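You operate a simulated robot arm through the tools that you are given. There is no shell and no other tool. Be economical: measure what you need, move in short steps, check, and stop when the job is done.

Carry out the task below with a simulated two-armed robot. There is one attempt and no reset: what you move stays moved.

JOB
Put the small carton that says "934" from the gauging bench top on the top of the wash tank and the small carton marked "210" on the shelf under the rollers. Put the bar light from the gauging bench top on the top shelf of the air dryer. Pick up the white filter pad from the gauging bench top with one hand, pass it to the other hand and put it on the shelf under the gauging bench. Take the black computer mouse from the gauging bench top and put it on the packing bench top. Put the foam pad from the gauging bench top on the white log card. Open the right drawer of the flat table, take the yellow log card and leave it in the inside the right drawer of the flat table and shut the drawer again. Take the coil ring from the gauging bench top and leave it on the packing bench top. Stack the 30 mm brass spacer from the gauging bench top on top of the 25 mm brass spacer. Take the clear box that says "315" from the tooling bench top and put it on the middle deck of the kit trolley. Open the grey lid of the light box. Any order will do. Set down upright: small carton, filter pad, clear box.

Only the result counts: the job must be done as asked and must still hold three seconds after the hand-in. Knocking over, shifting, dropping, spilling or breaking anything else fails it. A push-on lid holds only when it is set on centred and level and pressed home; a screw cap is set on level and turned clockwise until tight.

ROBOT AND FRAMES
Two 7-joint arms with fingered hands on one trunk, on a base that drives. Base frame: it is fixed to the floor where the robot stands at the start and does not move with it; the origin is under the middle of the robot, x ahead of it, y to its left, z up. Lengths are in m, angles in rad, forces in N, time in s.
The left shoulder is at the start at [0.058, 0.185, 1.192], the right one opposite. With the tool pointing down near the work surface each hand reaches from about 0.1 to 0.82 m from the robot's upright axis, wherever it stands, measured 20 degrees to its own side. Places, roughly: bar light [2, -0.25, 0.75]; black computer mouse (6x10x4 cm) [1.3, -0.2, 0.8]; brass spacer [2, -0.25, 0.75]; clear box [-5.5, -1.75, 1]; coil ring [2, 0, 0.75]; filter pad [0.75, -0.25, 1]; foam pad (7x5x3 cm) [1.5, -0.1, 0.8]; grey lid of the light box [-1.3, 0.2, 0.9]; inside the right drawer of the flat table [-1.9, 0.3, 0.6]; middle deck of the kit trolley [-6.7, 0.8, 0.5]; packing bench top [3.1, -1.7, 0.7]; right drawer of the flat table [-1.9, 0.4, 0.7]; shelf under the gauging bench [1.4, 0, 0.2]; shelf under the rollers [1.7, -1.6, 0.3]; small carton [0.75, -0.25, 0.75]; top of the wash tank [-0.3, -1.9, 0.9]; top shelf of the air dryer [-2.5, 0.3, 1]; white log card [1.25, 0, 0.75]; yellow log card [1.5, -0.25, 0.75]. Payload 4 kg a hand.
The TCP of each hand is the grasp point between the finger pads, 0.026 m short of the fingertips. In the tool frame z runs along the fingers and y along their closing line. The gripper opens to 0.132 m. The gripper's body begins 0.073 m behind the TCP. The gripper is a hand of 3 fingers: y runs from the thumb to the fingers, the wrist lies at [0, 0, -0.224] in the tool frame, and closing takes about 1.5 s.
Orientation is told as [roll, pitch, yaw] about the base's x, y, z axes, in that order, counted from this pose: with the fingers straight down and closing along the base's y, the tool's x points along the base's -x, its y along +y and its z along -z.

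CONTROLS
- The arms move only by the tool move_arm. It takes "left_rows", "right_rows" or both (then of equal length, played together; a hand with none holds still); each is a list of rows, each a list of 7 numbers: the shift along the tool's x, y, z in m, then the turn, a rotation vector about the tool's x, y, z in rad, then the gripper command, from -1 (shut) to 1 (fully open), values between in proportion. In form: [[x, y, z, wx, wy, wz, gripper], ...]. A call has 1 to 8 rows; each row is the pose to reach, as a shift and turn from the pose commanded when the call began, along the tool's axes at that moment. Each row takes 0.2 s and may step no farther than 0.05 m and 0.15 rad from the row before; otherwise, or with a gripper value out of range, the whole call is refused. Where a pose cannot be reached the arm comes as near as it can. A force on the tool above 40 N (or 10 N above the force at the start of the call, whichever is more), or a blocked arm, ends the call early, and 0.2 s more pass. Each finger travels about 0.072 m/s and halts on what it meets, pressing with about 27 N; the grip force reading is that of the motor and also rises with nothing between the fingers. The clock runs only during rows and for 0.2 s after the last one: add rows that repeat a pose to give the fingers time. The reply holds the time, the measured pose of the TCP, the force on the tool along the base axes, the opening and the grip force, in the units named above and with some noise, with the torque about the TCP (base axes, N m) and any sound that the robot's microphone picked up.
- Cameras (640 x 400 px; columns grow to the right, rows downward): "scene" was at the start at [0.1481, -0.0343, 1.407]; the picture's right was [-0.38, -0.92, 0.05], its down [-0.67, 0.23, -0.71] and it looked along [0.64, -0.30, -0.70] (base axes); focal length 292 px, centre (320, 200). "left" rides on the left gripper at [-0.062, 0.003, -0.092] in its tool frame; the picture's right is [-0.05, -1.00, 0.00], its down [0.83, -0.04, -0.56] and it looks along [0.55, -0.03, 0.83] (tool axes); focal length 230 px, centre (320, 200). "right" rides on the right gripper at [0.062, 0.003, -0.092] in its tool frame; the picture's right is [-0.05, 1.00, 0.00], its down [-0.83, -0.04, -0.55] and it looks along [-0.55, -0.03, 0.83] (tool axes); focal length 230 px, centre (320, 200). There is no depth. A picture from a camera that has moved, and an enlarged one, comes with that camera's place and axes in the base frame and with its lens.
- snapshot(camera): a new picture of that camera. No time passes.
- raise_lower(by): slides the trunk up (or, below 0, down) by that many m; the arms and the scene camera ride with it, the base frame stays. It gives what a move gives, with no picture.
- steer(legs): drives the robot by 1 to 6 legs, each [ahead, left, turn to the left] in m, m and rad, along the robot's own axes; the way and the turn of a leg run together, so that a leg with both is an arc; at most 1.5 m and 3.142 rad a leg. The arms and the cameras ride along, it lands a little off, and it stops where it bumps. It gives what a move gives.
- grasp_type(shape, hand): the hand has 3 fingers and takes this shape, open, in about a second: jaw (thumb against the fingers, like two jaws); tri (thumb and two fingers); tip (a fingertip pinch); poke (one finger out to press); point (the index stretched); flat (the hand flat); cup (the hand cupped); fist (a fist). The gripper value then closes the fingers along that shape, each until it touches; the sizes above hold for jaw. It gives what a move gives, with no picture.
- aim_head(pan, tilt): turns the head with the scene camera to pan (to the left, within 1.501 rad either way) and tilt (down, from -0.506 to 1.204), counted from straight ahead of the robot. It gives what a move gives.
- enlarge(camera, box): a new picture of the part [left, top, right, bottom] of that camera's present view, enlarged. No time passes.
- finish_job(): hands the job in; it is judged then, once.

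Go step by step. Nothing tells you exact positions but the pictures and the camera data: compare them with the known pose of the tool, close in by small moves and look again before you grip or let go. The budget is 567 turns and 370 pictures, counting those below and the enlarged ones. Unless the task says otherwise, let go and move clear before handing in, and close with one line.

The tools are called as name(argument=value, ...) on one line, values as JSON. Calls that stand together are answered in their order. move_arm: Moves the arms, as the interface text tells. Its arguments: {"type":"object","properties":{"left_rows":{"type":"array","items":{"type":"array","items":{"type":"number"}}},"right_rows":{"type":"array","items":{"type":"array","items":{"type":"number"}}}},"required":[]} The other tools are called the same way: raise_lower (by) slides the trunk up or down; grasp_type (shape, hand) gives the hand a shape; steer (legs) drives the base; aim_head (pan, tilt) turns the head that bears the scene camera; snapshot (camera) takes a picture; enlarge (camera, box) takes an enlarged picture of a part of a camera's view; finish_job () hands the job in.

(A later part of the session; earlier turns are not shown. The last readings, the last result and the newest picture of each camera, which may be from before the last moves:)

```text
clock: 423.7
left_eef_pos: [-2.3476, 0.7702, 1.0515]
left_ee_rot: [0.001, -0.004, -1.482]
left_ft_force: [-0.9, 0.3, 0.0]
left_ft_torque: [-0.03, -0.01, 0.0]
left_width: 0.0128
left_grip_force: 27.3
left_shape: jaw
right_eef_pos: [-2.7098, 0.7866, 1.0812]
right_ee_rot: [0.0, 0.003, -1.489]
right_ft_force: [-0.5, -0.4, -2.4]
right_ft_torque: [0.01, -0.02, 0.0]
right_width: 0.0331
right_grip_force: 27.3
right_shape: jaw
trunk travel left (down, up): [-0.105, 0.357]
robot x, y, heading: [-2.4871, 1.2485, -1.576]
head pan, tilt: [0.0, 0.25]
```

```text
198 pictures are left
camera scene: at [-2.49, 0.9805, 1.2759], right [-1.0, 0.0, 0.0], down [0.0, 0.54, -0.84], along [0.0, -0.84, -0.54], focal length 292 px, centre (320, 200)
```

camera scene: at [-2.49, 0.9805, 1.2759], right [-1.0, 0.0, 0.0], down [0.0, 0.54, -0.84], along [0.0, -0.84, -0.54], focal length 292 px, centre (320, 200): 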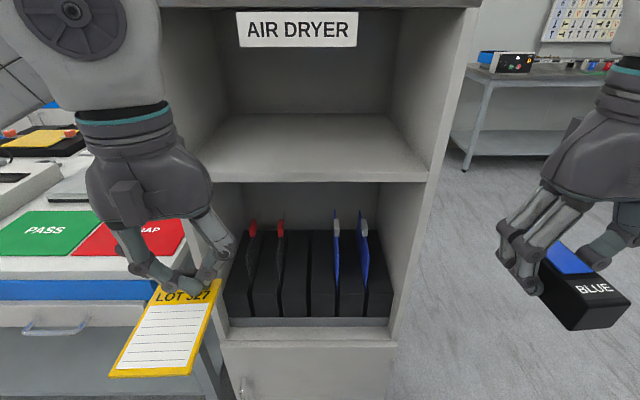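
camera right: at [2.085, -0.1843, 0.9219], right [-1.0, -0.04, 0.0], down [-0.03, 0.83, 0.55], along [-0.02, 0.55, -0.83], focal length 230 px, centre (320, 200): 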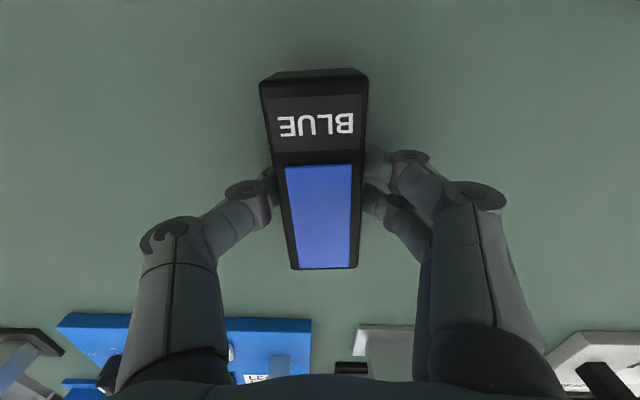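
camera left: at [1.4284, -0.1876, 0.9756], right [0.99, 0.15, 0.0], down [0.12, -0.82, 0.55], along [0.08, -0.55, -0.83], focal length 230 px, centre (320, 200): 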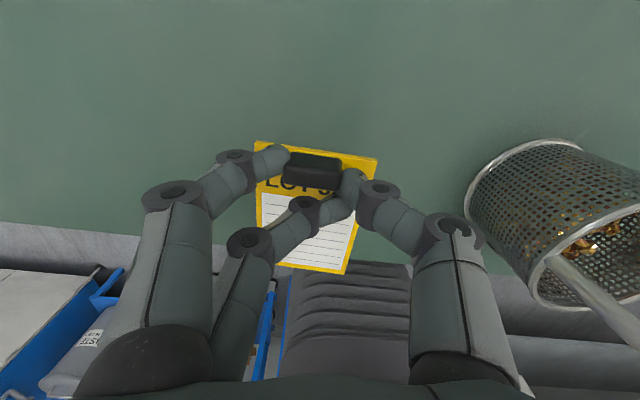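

The top shelf opening is low (~0.23 m), so the light needs a 45° grip. I go back to the table edge to set it down and regrip.

steer(legs=[[0, 0.68, 0.01]])

aim_head(pan=-0.2, tilt=0.6)

snapshot(camera="scene")

snapshot(camera="right")

```text
clock: 427.4
left_eef_pos: [-1.6561, 0.7768, 1.0523]
left_ee_rot: [0.001, -0.002, -1.462]
left_ft_force: [0.2, 0.8, -1.8]
left_ft_torque: [0.01, 0.01, 0.01]
left_width: 0.0127
left_grip_force: 26.9
left_shape: jaw
right_eef_pos: [-2.0156, 0.7856, 1.0799]
right_ee_rot: [-0.002, 0.004, -1.468]
right_ft_force: [-0.3, 0.3, -1.6]
right_ft_torque: [0.03, 0.04, -0.01]
right_width: 0.0331
right_grip_force: 26.8
right_shape: jaw
trunk travel left (down, up): [-0.105, 0.357]
robot x, y, heading: [-1.8002, 1.255, -1.554]
head pan, tilt: [0.0, 0.25]
```

```text
clock: 428.3
left_eef_pos: [-1.6551, 0.7754, 1.0528]
left_ee_rot: [0.001, -0.004, -1.463]
left_ft_force: [0.5, 0.1, 0.0]
left_ft_torque: [0.01, -0.04, -0.02]
left_width: 0.0127
left_grip_force: 26.9
left_shape: jaw
right_eef_pos: [-2.0166, 0.7862, 1.0807]
right_ee_rot: [0.0, 0.004, -1.47]
right_ft_force: [-0.2, -0.5, -1.4]
right_ft_torque: [0.0, -0.01, 0.02]
right_width: 0.0332
right_grip_force: 27.0
right_shape: jaw
trunk travel left (down, up): [-0.105, 0.357]
robot x, y, heading: [-1.801, 1.2567, -1.554]
head pan, tilt: [-0.201, 0.6]
```

```text
197 pictures are left
camera scene: at [-1.8185, 1.0009, 1.2476], right [-0.98, 0.17, 0.06], down [0.1, 0.79, -0.61], along [-0.16, -0.59, -0.79], focal length 292 px, centre (320, 200)
```

scene: 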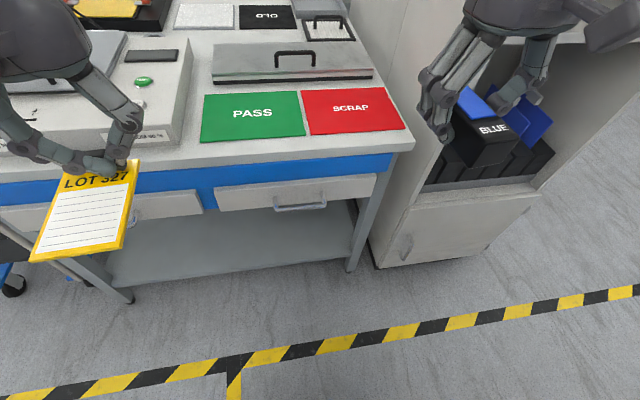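

```text
196 pictures are left
camera right: at [-2.0203, 0.8466, 1.1731], right [1.0, 0.05, 0.0], down [0.04, -0.83, 0.55], along [0.03, -0.55, -0.83], focal length 230 px, centre (320, 200)
```

right: 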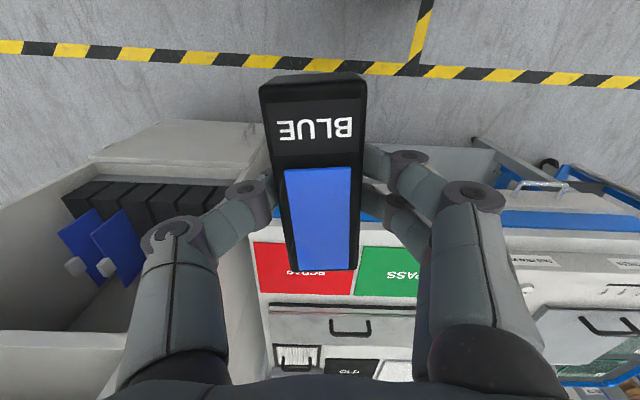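

steer(legs=[[0.2, 0, -0.015]])

move_arm(right_rows=[[-0.03, 0, 0.0, 0, 0, 0, -1], [-0.06, 0, 0.02, 0, 0, 0, -1], [-0.08, 0, 0.06, 0, 0, 0, -1], [-0.09, 0, 0.1, 0, 0, 0, -1], [-0.09, 0, 0.14, 0, 0, 0, -1]])

snapshot(camera="right")

```text
clock: 429.9
left_eef_pos: [-1.6598, 0.5711, 1.0521]
left_ee_rot: [0.0, -0.004, -1.474]
left_ft_force: [0.3, -0.1, -0.5]
left_ft_torque: [-0.01, 0.0, 0.0]
left_width: 0.0128
left_grip_force: 27.0
left_shape: jaw
right_eef_pos: [-2.0207, 0.5856, 1.0803]
right_ee_rot: [0.001, 0.003, -1.484]
right_ft_force: [-0.1, -0.9, -2.6]
right_ft_torque: [0.03, 0.0, 0.04]
right_width: 0.0331
right_grip_force: 26.8
right_shape: jaw
trunk travel left (down, up): [-0.105, 0.357]
robot x, y, heading: [-1.7997, 1.0525, -1.571]
head pan, tilt: [-0.201, 0.6]
```

```text
clock: 431.1
left_eef_pos: [-1.6602, 0.5716, 1.0524]
left_ee_rot: [-0.001, -0.002, -1.476]
left_ft_force: [0.1, 0.0, 0.2]
left_ft_torque: [-0.02, -0.04, 0.03]
left_width: 0.0128
left_grip_force: 26.4
left_shape: jaw
right_eef_pos: [-2.0155, 0.4977, 0.9398]
right_ee_rot: [0.001, 0.003, -1.484]
right_ft_force: [0.5, 0.3, -3.1]
right_ft_torque: [0.0, -0.01, -0.02]
right_width: 0.0329
right_grip_force: 26.8
right_shape: jaw
trunk travel left (down, up): [-0.105, 0.357]
robot x, y, heading: [-1.8037, 1.0517, -1.573]
head pan, tilt: [-0.201, 0.6]
```

```text
195 pictures are left
camera right: at [-2.0185, 0.5589, 1.0319], right [1.0, 0.04, 0.0], down [0.03, -0.83, 0.55], along [0.02, -0.55, -0.83], focal length 230 px, centre (320, 200)
```

right: 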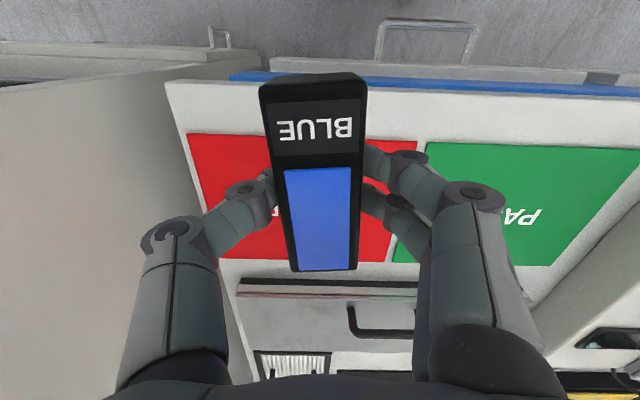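

move_arm(right_rows=[[0, 0, 0.01, 0, 0, 0, -1], [0, 0, 0.02, 0, 0, 0, -1], [0, 0, 0.028, 0, 0, 0, -1], [0, 0, 0.036, 0, 0, 0, -1], [0, 0, 0.042, 0, 0, 0, -1], [0, 0, 0.048, 0, 0, 0, -1], [0, 0, 0.054, 0, 0, 0, -1]])

snapshot(camera="right")

```text
clock: 432.7
left_eef_pos: [-1.6602, 0.5707, 1.0519]
left_ee_rot: [0.0, -0.004, -1.476]
left_ft_force: [-0.9, 0.4, -0.1]
left_ft_torque: [-0.01, 0.0, 0.01]
left_width: 0.0128
left_grip_force: 27.2
left_shape: jaw
right_eef_pos: [-2.012, 0.4974, 0.8868]
right_ee_rot: [0.0, 0.004, -1.484]
right_ft_force: [-0.4, 0.2, -2.8]
right_ft_torque: [0.01, -0.01, -0.02]
right_width: 0.0334
right_grip_force: 26.9
right_shape: jaw
trunk travel left (down, up): [-0.105, 0.357]
robot x, y, heading: [-1.8004, 1.0538, -1.569]
head pan, tilt: [-0.201, 0.6]
```

```text
194 pictures are left
camera right: at [-2.0151, 0.5578, 0.9785], right [1.0, 0.04, 0.0], down [0.03, -0.83, 0.55], along [0.02, -0.55, -0.83], focal length 230 px, centre (320, 200)
```

right: 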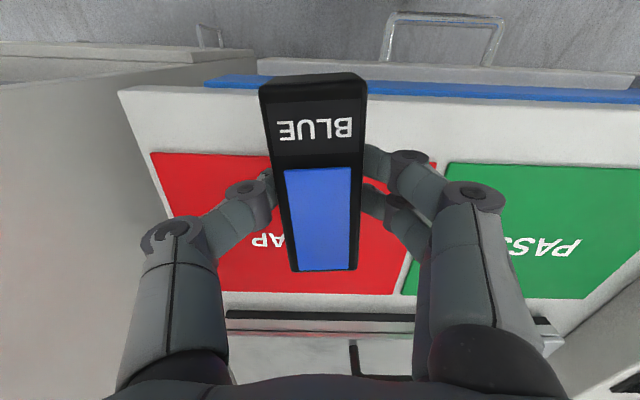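

move_arm(right_rows=[[0, 0, 0.015, 0, 0, 0, -1], [0, 0, 0.028, 0, 0, 0, -1], [0, 0, 0.034, 0, 0, 0, -1], [0, 0, 0.038, 0, 0, 0, -1], [0, 0, 0.042, 0, 0, 0, -1], [0, 0, 0.046, 0, 0, 0, -1]])

```text
clock: 434.1
left_eef_pos: [-1.6612, 0.5716, 1.0523]
left_ee_rot: [0.0, -0.002, -1.476]
left_ft_force: [0.0, 0.4, 0.0]
left_ft_torque: [-0.02, 0.01, 0.0]
left_width: 0.0127
left_grip_force: 27.2
left_shape: jaw
right_eef_pos: [-2.0135, 0.4959, 0.8394]
right_ee_rot: [0.001, 0.004, -1.482]
right_ft_force: [-0.5, -0.6, -2.3]
right_ft_torque: [0.02, 0.0, 0.0]
right_width: 0.0334
right_grip_force: 26.8
right_shape: jaw
trunk travel left (down, up): [-0.105, 0.357]
robot x, y, heading: [-1.7993, 1.0507, -1.569]
head pan, tilt: [-0.201, 0.6]
```

move_arm(right_rows=[[0, 0, 0.005, 0, 0, 0, -1], [0, 0, 0.009, 0, 0, 0, -1], [0, 0, 0.013, 0, 0, 0, -1], [0, 0, 0.017, 0, 0, 0, -1], [0, 0, 0.021, 0, 0, 0, -1], [0, 0, 0.025, 0, 0, 0, -1]])

enlarge(camera="scene", box=[260, 40, 480, 200])

```text
clock: 435.2
left_eef_pos: [-1.6608, 0.5748, 1.0546]
left_ee_rot: [0.0, -0.007, -1.478]
left_ft_force: [0.3, 0.2, -0.3]
left_ft_torque: [0.02, -0.02, 0.0]
left_width: 0.0131
left_grip_force: 26.5
left_shape: jaw
right_eef_pos: [-2.0112, 0.4963, 0.8303]
right_ee_rot: [0.001, -0.009, -1.485]
right_ft_force: [-3.9, 9.7, 30.1]
right_ft_torque: [0.03, 0.17, -0.05]
right_width: 0.0368
right_grip_force: 27.2
right_shape: jaw
trunk travel left (down, up): [-0.105, 0.357]
robot x, y, heading: [-1.801, 1.0528, -1.572]
head pan, tilt: [-0.201, 0.6]
stopped in row 5 (right hand): the force on the tool passed its limit at 43 N (the readings are from after the stop); the commanded pose is now the measured one
```

```text
2.50 times, centred on (370, 120) of scene
camera zoom: at [-1.8202, 0.8017, 1.2485], right [-0.98, 0.19, 0.06], down [0.11, 0.79, -0.61], along [-0.16, -0.59, -0.79], focal length 731 px, centre (195, 400)
```

zoom: 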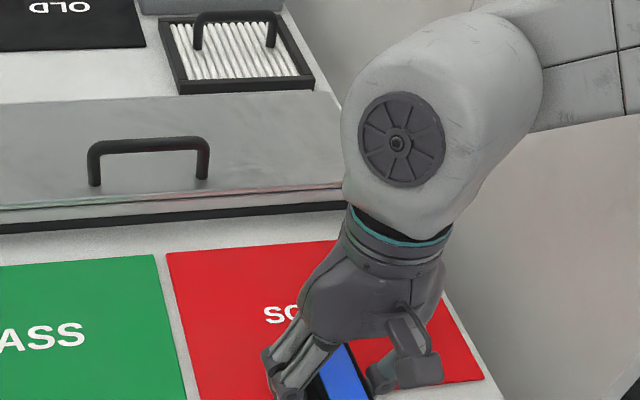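

Contact at table (z≈0.794). I release, tilt the hand 45° forward around the light, and regrip.

move_arm(right_rows=[[0, 0, -0.003, 0, 0, 0, -0.3], [0, 0, -0.003, 0, 0, 0, 0.1], [0, 0, -0.003, 0, -0.12, 0, 0.1], [0, 0, -0.003, 0, -0.25, 0, 0.1], [0, 0, -0.003, 0, -0.38, 0, 0.1], [0, 0, -0.003, 0, -0.51, 0, 0.1], [0, 0, -0.003, 0, -0.64, 0, 0.1], [0, 0, -0.003, 0, -0.77, 0, 0.1]])

snapshot(camera="right")

snapshot(camera="scene")

```text
clock: 437.0
left_eef_pos: [-1.661, 0.5728, 1.0536]
left_ee_rot: [0.001, -0.007, -1.478]
left_ft_force: [-0.2, 0.4, 0.2]
left_ft_torque: [-0.01, 0.0, -0.01]
left_width: 0.013
left_grip_force: 26.4
left_shape: jaw
right_eef_pos: [-2.014, 0.4968, 0.8293]
right_ee_rot: [0.003, -0.777, -1.487]
right_ft_force: [-0.2, 3.7, 10.8]
right_ft_torque: [0.06, -0.51, 0.11]
right_width: 0.0726
right_grip_force: 0.0
right_shape: jaw
trunk travel left (down, up): [-0.105, 0.357]
robot x, y, heading: [-1.7993, 1.0532, -1.57]
head pan, tilt: [-0.201, 0.6]
```

```text
192 pictures are left
camera right: at [-2.02, 0.6036, 0.8523], right [1.0, 0.05, 0.04], down [-0.03, -0.21, 0.98], along [0.06, -0.98, -0.2], focal length 230 px, centre (320, 200)
```

right: 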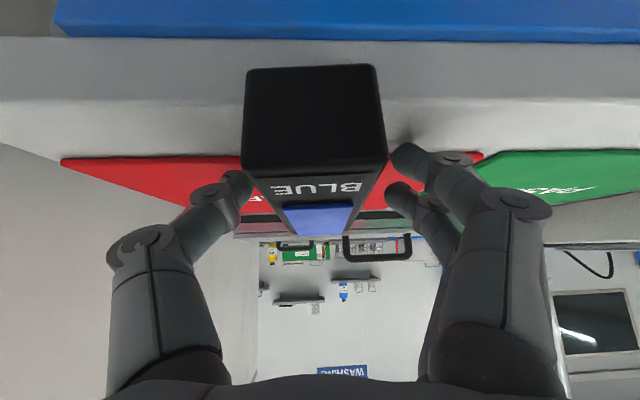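

```text
191 pictures are left
camera scene: at [-1.8207, 0.8003, 1.2478], right [-0.98, 0.19, 0.06], down [0.11, 0.79, -0.61], along [-0.16, -0.59, -0.79], focal length 292 px, centre (320, 200)
```

scene: 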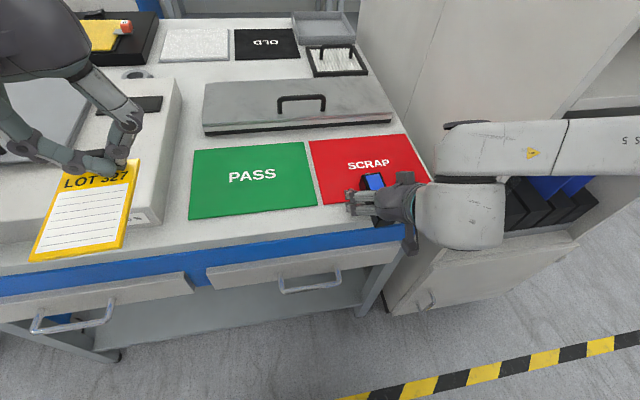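

move_arm(right_rows=[[-0.0025, 0, -0.0025, 0, 0, 0, -0.1], [-0.0025, 0, -0.0025, 0, 0, 0, -0.5], [-0.0025, 0, -0.0025, 0, 0, 0, -1], [-0.0025, 0, -0.0025, 0, 0, 0, -1], [-0.0025, 0, -0.0025, 0, 0, 0, -1], [-0.0025, 0, -0.0025, 0, 0, 0, -1]])

snapshot(camera="right")

```text
clock: 438.4
left_eef_pos: [-1.6609, 0.572, 1.0533]
left_ee_rot: [0.0, -0.005, -1.477]
left_ft_force: [0.7, -0.6, -0.8]
left_ft_torque: [-0.01, -0.01, 0.01]
left_width: 0.013
left_grip_force: 27.3
left_shape: jaw
right_eef_pos: [-2.0129, 0.4955, 0.8322]
right_ee_rot: [0.003, -0.773, -1.485]
right_ft_force: [0.6, -0.4, -0.2]
right_ft_torque: [-0.02, -0.02, 0.01]
right_width: 0.0338
right_grip_force: 27.4
right_shape: jaw
trunk travel left (down, up): [-0.105, 0.357]
robot x, y, heading: [-1.8028, 1.0528, -1.572]
head pan, tilt: [-0.201, 0.6]
```

```text
190 pictures are left
camera right: at [-2.0199, 0.6025, 0.8549], right [1.0, 0.05, 0.04], down [-0.03, -0.21, 0.98], along [0.06, -0.98, -0.21], focal length 230 px, centre (320, 200)
```

right: 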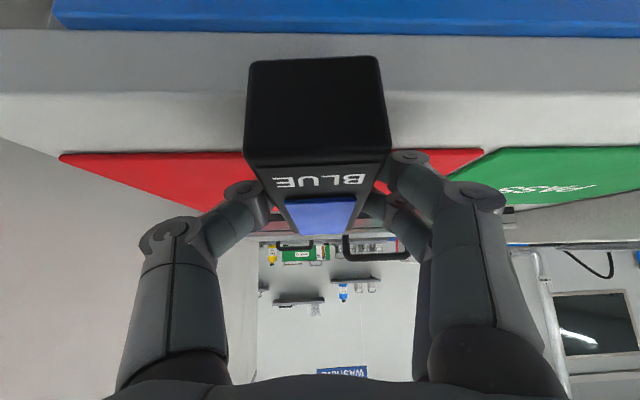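

move_arm(right_rows=[[-0.03, 0, -0.03, 0, 0, 0, -1], [-0.06, 0, -0.061, 0, 0, 0, -1], [-0.09, 0, -0.091, 0, 0, 0, -1], [-0.12, 0, -0.122, 0, 0, 0, -1], [-0.15, 0, -0.153, 0, 0, 0, -1], [-0.175, 0, -0.178, 0, 0, 0, -1]])

steer(legs=[[-0.2, 0, 0], [0, -0.48, 0]])

aim_head(pan=-0.3, tilt=0.35)

snapshot(camera="scene")

snapshot(camera="right")

```text
clock: 439.8
left_eef_pos: [-1.6598, 0.5732, 1.0532]
left_ee_rot: [0.001, -0.004, -1.479]
left_ft_force: [-0.7, 0.1, -0.2]
left_ft_torque: [-0.02, 0.04, 0.03]
left_width: 0.0127
left_grip_force: 26.8
left_shape: jaw
right_eef_pos: [-2.0138, 0.4934, 1.0821]
right_ee_rot: [0.002, -0.773, -1.486]
right_ft_force: [-0.3, -0.6, -2.1]
right_ft_torque: [-0.06, -0.01, -0.04]
right_width: 0.034
right_grip_force: 26.7
right_shape: jaw
trunk travel left (down, up): [-0.105, 0.357]
robot x, y, heading: [-1.7977, 1.0506, -1.569]
head pan, tilt: [-0.201, 0.6]
```

```text
clock: 443.8
left_eef_pos: [-2.1384, 0.7735, 1.0526]
left_ee_rot: [0.002, -0.005, -1.483]
left_ft_force: [-0.4, 0.8, -1.0]
left_ft_torque: [0.01, -0.01, 0.0]
left_width: 0.0128
left_grip_force: 27.8
left_shape: jaw
right_eef_pos: [-2.4923, 0.6954, 1.0811]
right_ee_rot: [0.002, -0.774, -1.49]
right_ft_force: [0.2, 0.3, -3.3]
right_ft_torque: [-0.03, -0.02, 0.0]
right_width: 0.0339
right_grip_force: 27.3
right_shape: jaw
trunk travel left (down, up): [-0.105, 0.357]
robot x, y, heading: [-2.2797, 1.2511, -1.571]
head pan, tilt: [-0.201, 0.6]
```

```text
clock: 444.6
left_eef_pos: [-2.1374, 0.7735, 1.0515]
left_ee_rot: [0.0, -0.001, -1.482]
left_ft_force: [0.1, 0.2, 0.5]
left_ft_torque: [-0.01, -0.02, 0.01]
left_width: 0.0127
left_grip_force: 27.5
left_shape: jaw
right_eef_pos: [-2.4909, 0.6952, 1.0815]
right_ee_rot: [0.001, -0.774, -1.488]
right_ft_force: [-0.2, -0.2, -2.3]
right_ft_torque: [0.03, 0.02, 0.01]
right_width: 0.0339
right_grip_force: 26.6
right_shape: jaw
trunk travel left (down, up): [-0.105, 0.357]
robot x, y, heading: [-2.2771, 1.2513, -1.571]
head pan, tilt: [-0.3, 0.351]
```

```text
189 pictures are left
camera scene: at [-2.3062, 0.9914, 1.2683], right [-0.95, 0.28, 0.09], down [0.1, 0.61, -0.79], along [-0.28, -0.74, -0.61], focal length 292 px, centre (320, 200)
```

scene: 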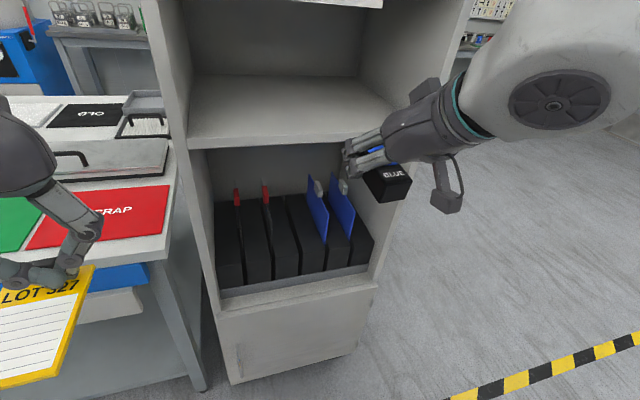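

```text
188 pictures are left
camera right: at [-2.4976, 0.8039, 1.1045], right [1.0, 0.04, 0.04], down [-0.03, -0.21, 0.98], along [0.05, -0.98, -0.21], focal length 230 px, centre (320, 200)
```

right: 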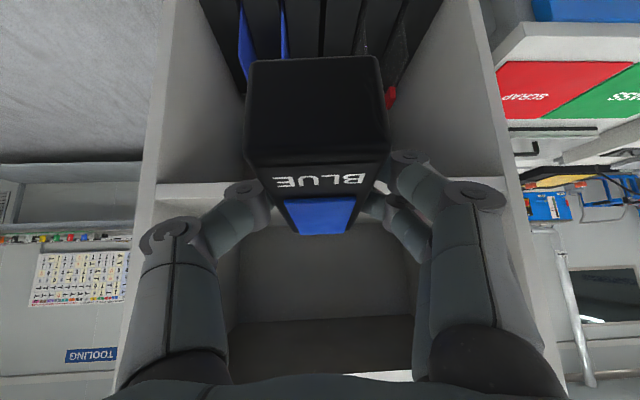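

steer(legs=[[0.13, 0, 0]])

move_arm(right_rows=[[-0.01, 0, 0.035, 0, 0, 0, -1], [-0.035, 0, 0.06, 0, 0, 0, -1], [-0.063, 0, 0.088, 0, 0, 0, -1], [-0.091, 0, 0.116, 0, 0, 0, -1]])

snapshot(camera="scene")

snapshot(camera="right")

```text
clock: 445.9
left_eef_pos: [-2.1377, 0.6454, 1.0527]
left_ee_rot: [0.0, -0.005, -1.484]
left_ft_force: [0.1, -0.3, 0.6]
left_ft_torque: [0.0, -0.04, 0.03]
left_width: 0.0128
left_grip_force: 27.1
left_shape: jaw
right_eef_pos: [-2.49, 0.5675, 1.0805]
right_ee_rot: [0.002, -0.776, -1.49]
right_ft_force: [-0.3, 0.4, -2.3]
right_ft_torque: [-0.03, 0.0, 0.01]
right_width: 0.0338
right_grip_force: 27.0
right_shape: jaw
trunk travel left (down, up): [-0.105, 0.357]
robot x, y, heading: [-2.2796, 1.1268, -1.575]
head pan, tilt: [-0.3, 0.351]
```

```text
clock: 446.9
left_eef_pos: [-2.1369, 0.6525, 1.0569]
left_ee_rot: [-0.001, -0.013, -1.481]
left_ft_force: [-0.3, -0.5, -0.9]
left_ft_torque: [-0.02, 0.0, 0.03]
left_width: 0.0127
left_grip_force: 26.6
left_shape: jaw
right_eef_pos: [-2.4793, 0.4296, 1.0688]
right_ee_rot: [-0.004, -0.784, -1.485]
right_ft_force: [-3.4, -2.1, 17.7]
right_ft_torque: [-0.05, -0.3, -0.08]
right_width: 0.0354
right_grip_force: 27.1
right_shape: jaw
trunk travel left (down, up): [-0.105, 0.357]
robot x, y, heading: [-2.2753, 1.124, -1.573]
head pan, tilt: [-0.3, 0.351]
```

```text
187 pictures are left
camera scene: at [-2.3059, 0.8721, 1.2703], right [-0.95, 0.28, 0.09], down [0.1, 0.6, -0.79], along [-0.28, -0.74, -0.61], focal length 292 px, centre (320, 200)
```

scene: 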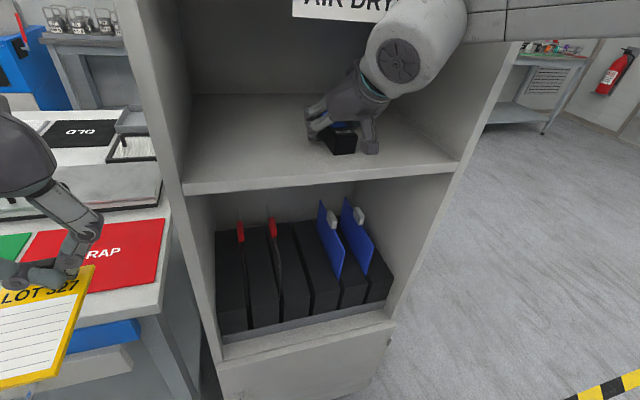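

```text
186 pictures are left
camera right: at [-2.4854, 0.5378, 1.091], right [1.0, 0.05, 0.03], down [-0.02, -0.2, 0.98], along [0.05, -0.98, -0.2], focal length 230 px, centre (320, 200)
```

right: 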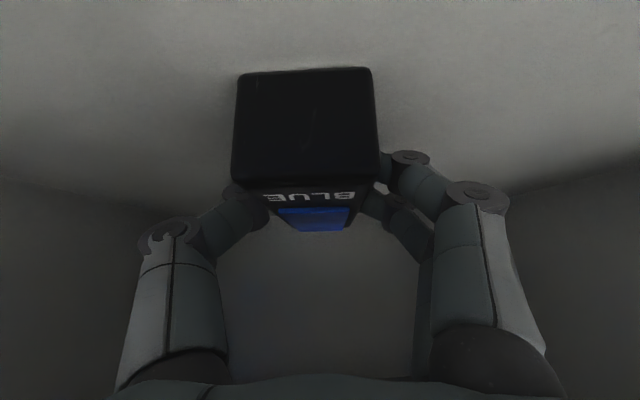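

Contact: the light is on the shelf. Ease, release, and back out.

move_arm(right_rows=[[-0.003, 0, -0.003, 0, 0, 0, -1], [-0.004, 0, -0.004, 0, 0, 0, -0.5], [-0.004, 0, -0.004, 0, 0, 0, 0.1], [-0.004, 0, -0.004, 0, 0, 0, 0.1], [-0.004, 0, -0.03, 0, 0, 0, 0.1], [0.01, 0, -0.06, 0, 0, 0, 0.1], [0.03, 0, -0.09, 0, 0, 0, 0.1], [0.06, 0, -0.12, 0, 0, 0, 0.1]])

snapshot(camera="scene")

```text
clock: 448.7
left_eef_pos: [-2.1372, 0.6467, 1.0543]
left_ee_rot: [0.0, -0.006, -1.482]
left_ft_force: [-0.5, -0.1, 0.3]
left_ft_torque: [-0.03, 0.02, -0.02]
left_width: 0.0129
left_grip_force: 27.1
left_shape: jaw
right_eef_pos: [-2.4887, 0.5517, 1.1092]
right_ee_rot: [0.002, -0.775, -1.489]
right_ft_force: [0.3, 0.3, 0.4]
right_ft_torque: [-0.02, 0.03, 0.03]
right_width: 0.0719
right_grip_force: 0.0
right_shape: jaw
trunk travel left (down, up): [-0.105, 0.357]
robot x, y, heading: [-2.2771, 1.1248, -1.574]
head pan, tilt: [-0.3, 0.351]
```

```text
185 pictures are left
camera scene: at [-2.3065, 0.866, 1.2693], right [-0.95, 0.28, 0.09], down [0.1, 0.61, -0.79], along [-0.28, -0.74, -0.61], focal length 292 px, centre (320, 200)
```

scene: 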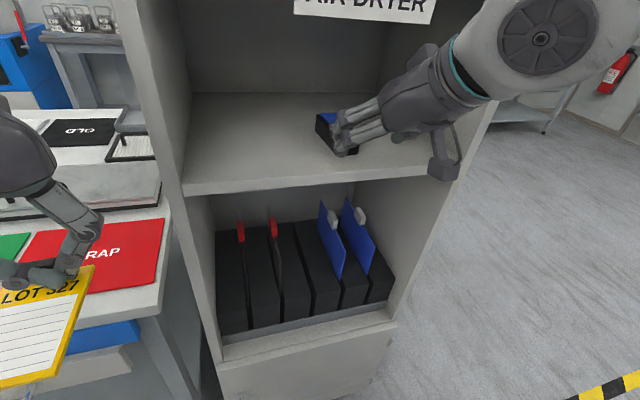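

steer(legs=[[-0.25, 0, 0]])

snapshot(camera="scene")

```text
clock: 450.5
left_eef_pos: [-2.1372, 0.8891, 1.0521]
left_ee_rot: [0.0, -0.005, -1.482]
left_ft_force: [0.4, -0.4, -0.1]
left_ft_torque: [-0.01, -0.01, 0.04]
left_width: 0.0128
left_grip_force: 27.1
left_shape: jaw
right_eef_pos: [-2.4901, 0.7933, 1.1071]
right_ee_rot: [0.003, -0.776, -1.489]
right_ft_force: [0.1, -0.4, 0.4]
right_ft_torque: [-0.03, 0.0, 0.01]
right_width: 0.0722
right_grip_force: 0.0
right_shape: jaw
trunk travel left (down, up): [-0.105, 0.357]
robot x, y, heading: [-2.2728, 1.3651, -1.573]
head pan, tilt: [-0.3, 0.351]
```

```text
184 pictures are left
camera scene: at [-2.3059, 1.1064, 1.2683], right [-0.95, 0.28, 0.09], down [0.1, 0.61, -0.79], along [-0.28, -0.74, -0.61], focal length 292 px, centre (320, 200)
```

scene: 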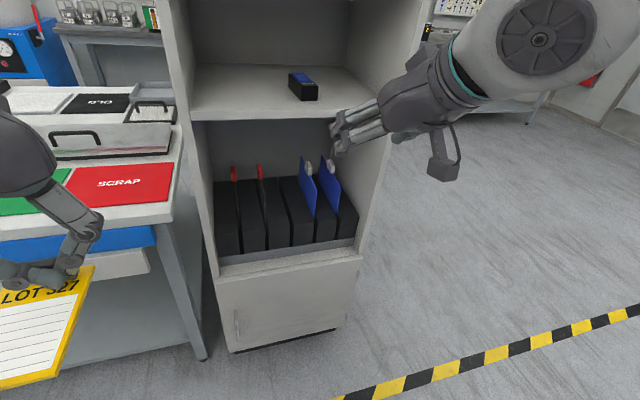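

Bar light done. Now the right drawer: I straighten the right hand, turn it so it closes front-to-back, and move to the drawer.

move_arm(right_rows=[[0, 0, 0, 0, 0.13, 0, 0.3], [0, 0, 0, 0, 0.26, 0, 0.3], [0, 0, 0, 0, 0.39, 0, 0.3], [0, 0, 0, 0, 0.52, 0, 0.3], [0, 0, 0, 0, 0.65, 0, 0.3], [0, 0, 0, 0, 0.775, 0, 0.3]])

steer(legs=[[0, 0.58, 0]])

move_arm(right_rows=[[0, 0, 0, 0, 0, -0.15, 0.3], [0, 0, 0, 0, 0, -0.3, 0.3], [0, 0, 0, 0, 0, -0.45, 0.3], [0, 0, 0, 0, 0, -0.6, 0.3], [0, 0, 0, 0, 0, -0.75, 0.3], [0, 0, 0, 0, 0, -0.9, 0.3], [0, 0, 0, 0, 0, -1.05, 0.3], [0, 0, 0, 0, 0, -1.2, 0.3]])

aim_head(pan=-0.2, tilt=0.75)

snapshot(camera="scene")

```text
clock: 451.9
left_eef_pos: [-2.1383, 0.8869, 1.0526]
left_ee_rot: [0.0, -0.002, -1.481]
left_ft_force: [-0.1, -0.6, -0.4]
left_ft_torque: [0.03, 0.0, 0.02]
left_width: 0.0131
left_grip_force: 27.2
left_shape: jaw
right_eef_pos: [-2.4889, 0.7917, 1.1068]
right_ee_rot: [0.002, 0.004, -1.489]
right_ft_force: [-0.5, -0.2, -0.5]
right_ft_torque: [0.04, 0.0, -0.02]
right_width: 0.0853
right_grip_force: 0.0
right_shape: jaw
trunk travel left (down, up): [-0.105, 0.357]
robot x, y, heading: [-2.2723, 1.3727, -1.58]
head pan, tilt: [-0.3, 0.351]
```

```text
clock: 455.2
left_eef_pos: [-1.5576, 0.882, 1.0525]
left_ee_rot: [0.001, -0.007, -1.49]
left_ft_force: [0.4, 0.1, -0.9]
left_ft_torque: [-0.02, 0.01, 0.01]
left_width: 0.0129
left_grip_force: 27.0
left_shape: jaw
right_eef_pos: [-1.9115, 0.7905, 1.107]
right_ee_rot: [0.002, 0.003, -1.498]
right_ft_force: [0.4, -0.1, -0.5]
right_ft_torque: [0.0, -0.02, 0.0]
right_width: 0.0854
right_grip_force: 0.1
right_shape: jaw
trunk travel left (down, up): [-0.105, 0.357]
robot x, y, heading: [-1.692, 1.3631, -1.581]
head pan, tilt: [-0.3, 0.351]
```

```text
clock: 457.0
left_eef_pos: [-1.5584, 0.8838, 1.0528]
left_ee_rot: [-0.001, -0.006, -1.489]
left_ft_force: [-0.8, -0.3, -0.3]
left_ft_torque: [-0.03, 0.0, -0.01]
left_width: 0.0132
left_grip_force: 26.9
left_shape: jaw
right_eef_pos: [-1.9117, 0.7911, 1.1067]
right_ee_rot: [0.001, -0.001, -0.295]
right_ft_force: [-0.7, -0.6, 0.7]
right_ft_torque: [0.01, 0.01, 0.01]
right_width: 0.0853
right_grip_force: 0.0
right_shape: jaw
trunk travel left (down, up): [-0.105, 0.357]
robot x, y, heading: [-1.6928, 1.3643, -1.581]
head pan, tilt: [-0.3, 0.351]
```

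```text
clock: 457.9
left_eef_pos: [-1.558, 0.8838, 1.0535]
left_ee_rot: [-0.002, -0.004, -1.49]
left_ft_force: [0.2, 0.5, -0.9]
left_ft_torque: [-0.04, 0.01, -0.04]
left_width: 0.0128
left_grip_force: 26.6
left_shape: jaw
right_eef_pos: [-1.9106, 0.7905, 1.1072]
right_ee_rot: [0.002, 0.001, -0.297]
right_ft_force: [0.2, 0.3, 0.3]
right_ft_torque: [0.05, 0.0, -0.02]
right_width: 0.0855
right_grip_force: 0.0
right_shape: jaw
trunk travel left (down, up): [-0.105, 0.357]
robot x, y, heading: [-1.6888, 1.3629, -1.581]
head pan, tilt: [-0.201, 0.75]
```

```text
183 pictures are left
camera scene: at [-1.7137, 1.1206, 1.2371], right [-0.98, 0.2, 0.06], down [0.15, 0.86, -0.48], along [-0.15, -0.46, -0.87], focal length 292 px, centre (320, 200)
```

scene: 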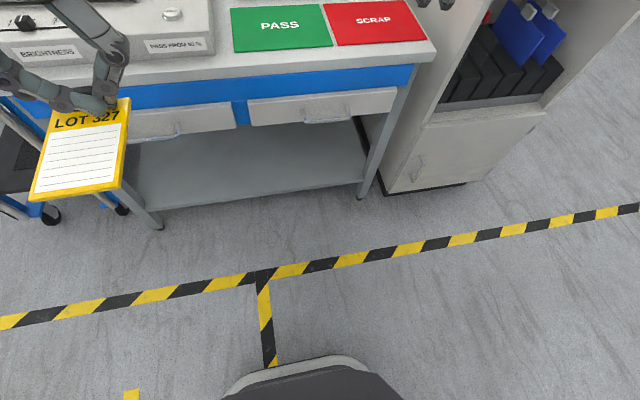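

enlarge(camera="scene", box=[230, 60, 430, 150])

```text
3.20 times, centred on (330, 105) of scene
camera zoom: at [-1.7137, 1.1206, 1.2371], right [-0.98, 0.2, 0.06], down [0.15, 0.86, -0.48], along [-0.15, -0.46, -0.87], focal length 935 px, centre (288, 504)
```

zoom: 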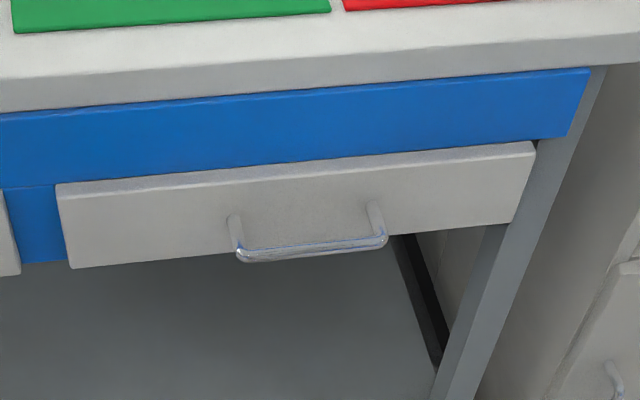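

The handle is a bar at about (-1.88,0.58,0.69). I orient the right hand thumb-up, pointing forward and down, to pinch the bar from above and below.

move_arm(right_rows=[[0, 0, 0, 0, 0, -0.15, 0.0], [0, 0, 0, 0, 0, -0.297, 0.0]])

move_arm(right_rows=[[0, 0, 0, 0.14, 0, 0, 0.0], [0, 0, 0, 0.28, 0, 0, 0.0], [0, 0, 0, 0.42, 0, 0, 0.0], [0, 0, 0, 0.56, 0, 0, 0.0], [0, 0, 0, 0.7, 0, 0, 0.0], [0, 0, 0, 0.84, 0, 0, 0.0]])

snapshot(camera="right")

```text
clock: 458.5
left_eef_pos: [-1.5585, 0.8837, 1.053]
left_ee_rot: [0.001, -0.005, -1.49]
left_ft_force: [-0.3, -0.7, -0.2]
left_ft_torque: [-0.01, -0.02, 0.02]
left_width: 0.0129
left_grip_force: 27.1
left_shape: jaw
right_eef_pos: [-1.9111, 0.7921, 1.1067]
right_ee_rot: [0.003, -0.003, 0.002]
right_ft_force: [-1.0, 0.3, -0.3]
right_ft_torque: [-0.02, 0.02, -0.01]
right_width: 0.0666
right_grip_force: 0.0
right_shape: jaw
trunk travel left (down, up): [-0.105, 0.357]
robot x, y, heading: [-1.6897, 1.3633, -1.581]
head pan, tilt: [-0.201, 0.75]
```

```text
clock: 459.9
left_eef_pos: [-1.5576, 0.8837, 1.0537]
left_ee_rot: [-0.001, -0.006, -1.49]
left_ft_force: [-0.5, 0.6, -1.4]
left_ft_torque: [-0.05, 0.02, 0.01]
left_width: 0.013
left_grip_force: 26.8
left_shape: jaw
right_eef_pos: [-1.9101, 0.7919, 1.1077]
right_ee_rot: [-0.843, -0.002, -0.001]
right_ft_force: [-0.9, 0.2, 0.6]
right_ft_torque: [-0.01, 0.01, 0.04]
right_width: 0.0665
right_grip_force: 0.0
right_shape: jaw
trunk travel left (down, up): [-0.105, 0.357]
robot x, y, heading: [-1.6923, 1.3623, -1.584]
head pan, tilt: [-0.201, 0.75]
```

```text
181 pictures are left
camera right: at [-1.973, 0.8624, 1.1666], right [0.05, 0.67, -0.74], down [0.83, 0.39, 0.4], along [0.56, -0.64, -0.53], focal length 230 px, centre (320, 200)
```

right: 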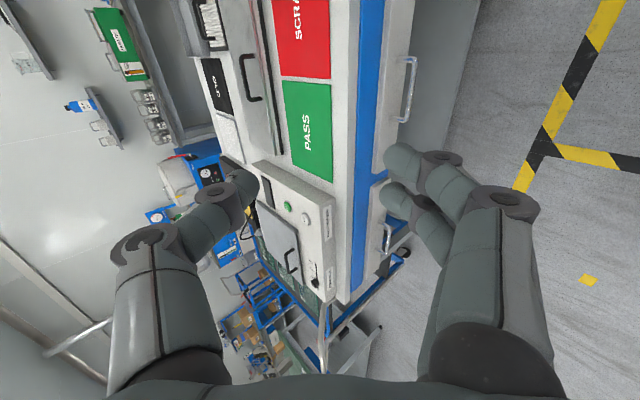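

move_arm(right_rows=[[-0.004, 0.023, 0.039, 0, 0, 0, 0.0], [-0.007, 0.045, 0.078, 0, 0, 0, 0.0], [-0.011, 0.068, 0.117, 0, 0, 0, 0.0], [-0.014, 0.09, 0.155, 0, 0, 0, 0.0], [-0.018, 0.113, 0.194, 0, 0, 0, 0.0], [-0.021, 0.136, 0.233, 0, 0, 0, 0.0], [-0.025, 0.158, 0.272, 0, 0, 0, 0.0], [-0.028, 0.181, 0.311, 0, 0, 0, 0.0]])

snapshot(camera="right")

snapshot(camera="scene")

```text
clock: 461.7
left_eef_pos: [-1.5584, 0.8808, 1.0527]
left_ee_rot: [-0.001, -0.004, -1.49]
left_ft_force: [0.2, -0.1, -0.1]
left_ft_torque: [-0.01, 0.05, -0.01]
left_width: 0.0128
left_grip_force: 26.5
left_shape: jaw
right_eef_pos: [-1.883, 0.6773, 0.7631]
right_ee_rot: [-0.837, -0.002, 0.0]
right_ft_force: [-0.3, -0.5, 0.3]
right_ft_torque: [0.03, 0.0, 0.04]
right_width: 0.0666
right_grip_force: 0.1
right_shape: jaw
trunk travel left (down, up): [-0.105, 0.357]
robot x, y, heading: [-1.6895, 1.365, -1.583]
head pan, tilt: [-0.201, 0.75]
```

```text
180 pictures are left
camera right: at [-1.9453, 0.7495, 0.8231], right [0.05, 0.67, -0.74], down [0.83, 0.38, 0.41], along [0.56, -0.64, -0.53], focal length 230 px, centre (320, 200)
```

right: 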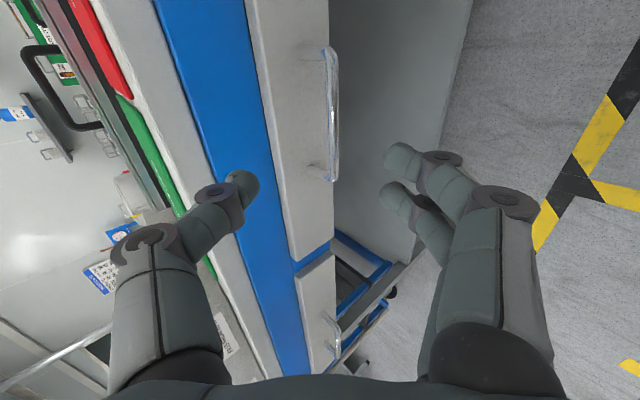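

```text
179 pictures are left
camera scene: at [-1.7141, 1.1192, 1.2366], right [-0.98, 0.2, 0.06], down [0.15, 0.87, -0.48], along [-0.15, -0.46, -0.88], focal length 292 px, centre (320, 200)
```

scene: 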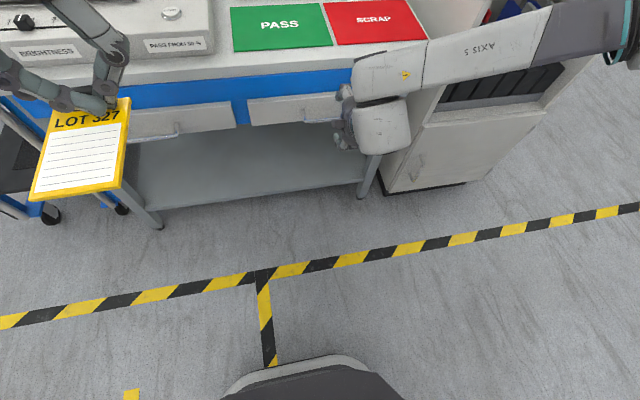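

move_arm(right_rows=[[0, 0.005, 0.04, 0, 0, 0, 0.0], [0, 0.01, 0.08, 0, 0, 0, 0.0], [0, 0.015, 0.11, 0, 0, 0, 0.0]])

snapshot(camera="right")

```text
clock: 462.5
left_eef_pos: [-1.5586, 0.8821, 1.0521]
left_ee_rot: [-0.001, -0.005, -1.491]
left_ft_force: [0.1, 0.2, -1.4]
left_ft_torque: [0.04, -0.04, 0.02]
left_width: 0.013
left_grip_force: 26.7
left_shape: jaw
right_eef_pos: [-1.8816, 0.6082, 0.6799]
right_ee_rot: [-0.84, -0.001, 0.0]
right_ft_force: [-0.6, -0.3, -0.6]
right_ft_torque: [0.0, 0.02, 0.0]
right_width: 0.0664
right_grip_force: 0.1
right_shape: jaw
trunk travel left (down, up): [-0.105, 0.357]
robot x, y, heading: [-1.6936, 1.3647, -1.583]
head pan, tilt: [-0.201, 0.75]
```

```text
178 pictures are left
camera right: at [-1.9443, 0.6788, 0.7389], right [0.05, 0.67, -0.74], down [0.83, 0.38, 0.4], along [0.55, -0.64, -0.53], focal length 230 px, centre (320, 200)
```

right: 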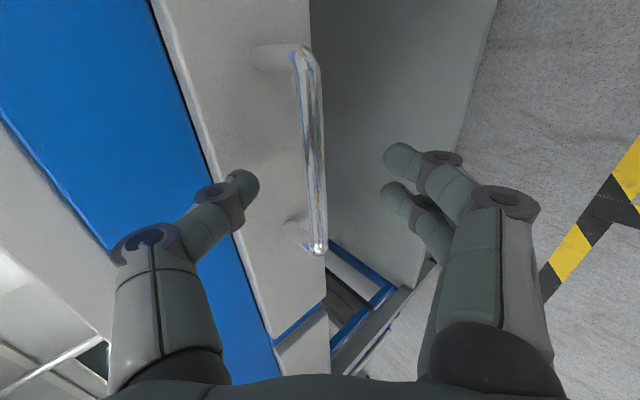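

move_arm(right_rows=[[0, -0.002, 0.025, 0, 0, 0, 0.0], [0, -0.004, 0.048, 0, 0, 0, 0.0], [0, -0.004, 0.048, 0, 0, 0, -0.5], [0, -0.004, 0.048, 0, 0, 0, -1], [0, -0.004, 0.048, 0, 0, 0, -1], [0, -0.004, 0.048, 0, 0, 0, -1], [0, -0.004, 0.048, 0, 0, 0, -1]])

snapshot(camera="right")

```text
clock: 464.1
left_eef_pos: [-1.5566, 0.8818, 1.0527]
left_ee_rot: [0.0, -0.003, -1.492]
left_ft_force: [-0.1, -0.1, -0.4]
left_ft_torque: [-0.03, -0.01, -0.01]
left_width: 0.0124
left_grip_force: 26.8
left_shape: jaw
right_eef_pos: [-1.9043, 0.588, 0.6724]
right_ee_rot: [-0.838, -0.001, 0.0]
right_ft_force: [0.6, -6.1, -6.9]
right_ft_torque: [-0.03, 0.0, 0.02]
right_width: 0.0
right_grip_force: 26.7
right_shape: jaw
right hand out of reach, approached as far as the arm can: row 1, 2, 3, 4, 5, 6, 7
trunk travel left (down, up): [-0.105, 0.357]
robot x, y, heading: [-1.6922, 1.3615, -1.583]
head pan, tilt: [-0.201, 0.75]
```

```text
177 pictures are left
camera right: at [-1.9663, 0.6593, 0.7323], right [0.05, 0.67, -0.74], down [0.83, 0.38, 0.4], along [0.56, -0.64, -0.53], focal length 230 px, centre (320, 200)
```

right: 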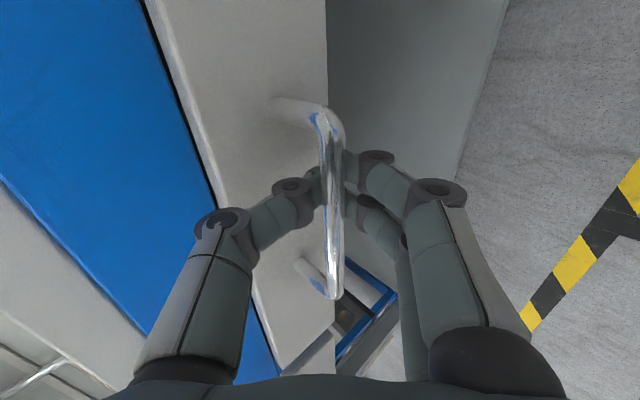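

The fingers closed around behind the bar. I pull by driving back.

steer(legs=[[-0.1, 0, 0]])

snapshot(camera="scene")

snapshot(camera="right")

```text
clock: 465.2
left_eef_pos: [-1.556, 0.979, 1.0526]
left_ee_rot: [0.0, -0.004, -1.488]
left_ft_force: [1.0, -0.3, -0.3]
left_ft_torque: [-0.04, 0.03, 0.01]
left_width: 0.0129
left_grip_force: 27.2
left_shape: jaw
right_eef_pos: [-1.9008, 0.6856, 0.6729]
right_ee_rot: [-0.836, -0.003, 0.002]
right_ft_force: [-4.7, -0.6, -13.1]
right_ft_torque: [-0.09, 0.05, 0.02]
right_width: 0.0003
right_grip_force: 26.8
right_shape: jaw
trunk travel left (down, up): [-0.105, 0.357]
robot x, y, heading: [-1.6893, 1.4593, -1.581]
head pan, tilt: [-0.201, 0.75]
```

```text
176 pictures are left
camera scene: at [-1.7125, 1.2166, 1.2368], right [-0.98, 0.2, 0.06], down [0.14, 0.87, -0.48], along [-0.15, -0.46, -0.87], focal length 292 px, centre (320, 200)
```

scene: 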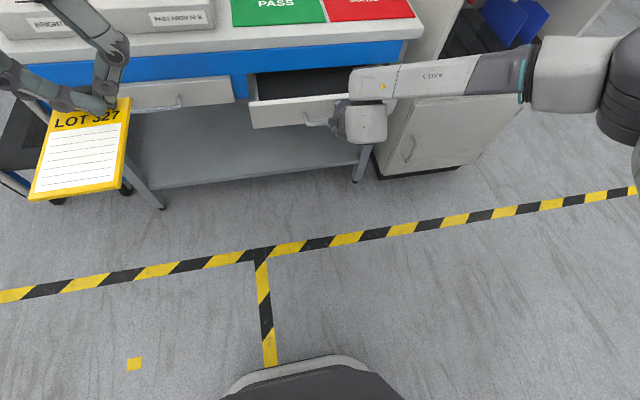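

```text
175 pictures are left
camera right: at [-1.9637, 0.7563, 0.7321], right [0.05, 0.67, -0.74], down [0.83, 0.39, 0.41], along [0.56, -0.64, -0.53], focal length 230 px, centre (320, 200)
```

right: 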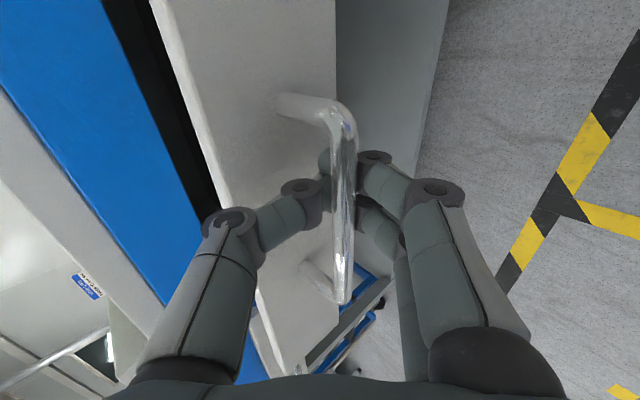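

The drawer is opening. Pull further.

steer(legs=[[-0.13, 0, 0]])

snapshot(camera="scene")

```text
clock: 466.5
left_eef_pos: [-1.5546, 1.11, 1.0523]
left_ee_rot: [0.001, -0.004, -1.485]
left_ft_force: [-0.4, 0.0, -0.2]
left_ft_torque: [0.0, -0.01, -0.01]
left_width: 0.0126
left_grip_force: 26.9
left_shape: jaw
right_eef_pos: [-1.8977, 0.8166, 0.6726]
right_ee_rot: [-0.836, -0.001, 0.004]
right_ft_force: [-4.3, -0.7, -11.2]
right_ft_torque: [-0.11, 0.04, 0.03]
right_width: 0.0
right_grip_force: 26.9
right_shape: jaw
trunk travel left (down, up): [-0.105, 0.357]
robot x, y, heading: [-1.6923, 1.5869, -1.58]
head pan, tilt: [-0.201, 0.75]
```

```text
174 pictures are left
camera scene: at [-1.711, 1.3476, 1.2369], right [-0.98, 0.2, 0.06], down [0.14, 0.87, -0.48], along [-0.15, -0.46, -0.87], focal length 292 px, centre (320, 200)
```

scene: 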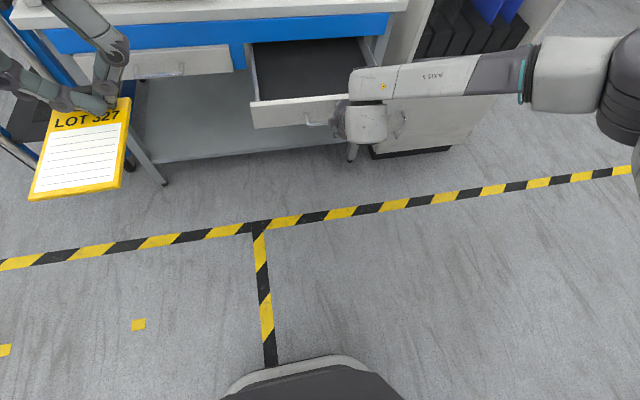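

Open ~0.2 m. Release the handle and back the hand out.

move_arm(right_rows=[[0, 0, 0, 0, 0, 0, -0.4], [0, 0, 0, 0, 0, 0, 0.2], [0, 0, 0, 0, 0, 0, 0.4], [0, 0, 0, 0, 0, 0, 0.4], [0, 0, -0.03, 0, 0, 0, 0.4], [0, 0, -0.07, 0, 0, 0, 0.4], [0, 0, -0.11, 0, 0, 0, 0.4], [0, -0.02, -0.15, 0, 0, 0, 0.4]])

snapshot(camera="right")

```text
clock: 468.3
left_eef_pos: [-1.5524, 1.111, 1.0531]
left_ee_rot: [0.0, -0.004, -1.485]
left_ft_force: [0.1, 0.5, -0.4]
left_ft_torque: [-0.03, -0.01, 0.02]
left_width: 0.013
left_grip_force: 27.2
left_shape: jaw
right_eef_pos: [-1.8991, 0.917, 0.7881]
right_ee_rot: [-0.836, 0.0, 0.006]
right_ft_force: [1.6, 1.1, 0.3]
right_ft_torque: [0.03, 0.0, -0.01]
right_width: 0.092
right_grip_force: 0.0
right_shape: jaw
trunk travel left (down, up): [-0.105, 0.357]
robot x, y, heading: [-1.6847, 1.5923, -1.578]
head pan, tilt: [-0.201, 0.75]
```

```text
173 pictures are left
camera right: at [-1.9618, 0.9879, 0.8474], right [0.05, 0.67, -0.74], down [0.83, 0.39, 0.4], along [0.56, -0.63, -0.54], focal length 230 px, centre (320, 200)
```

right: 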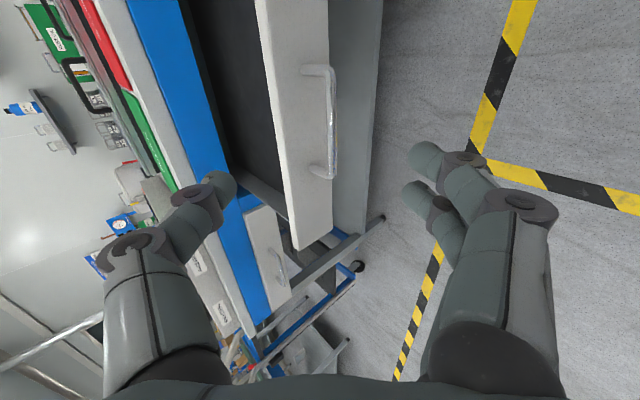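

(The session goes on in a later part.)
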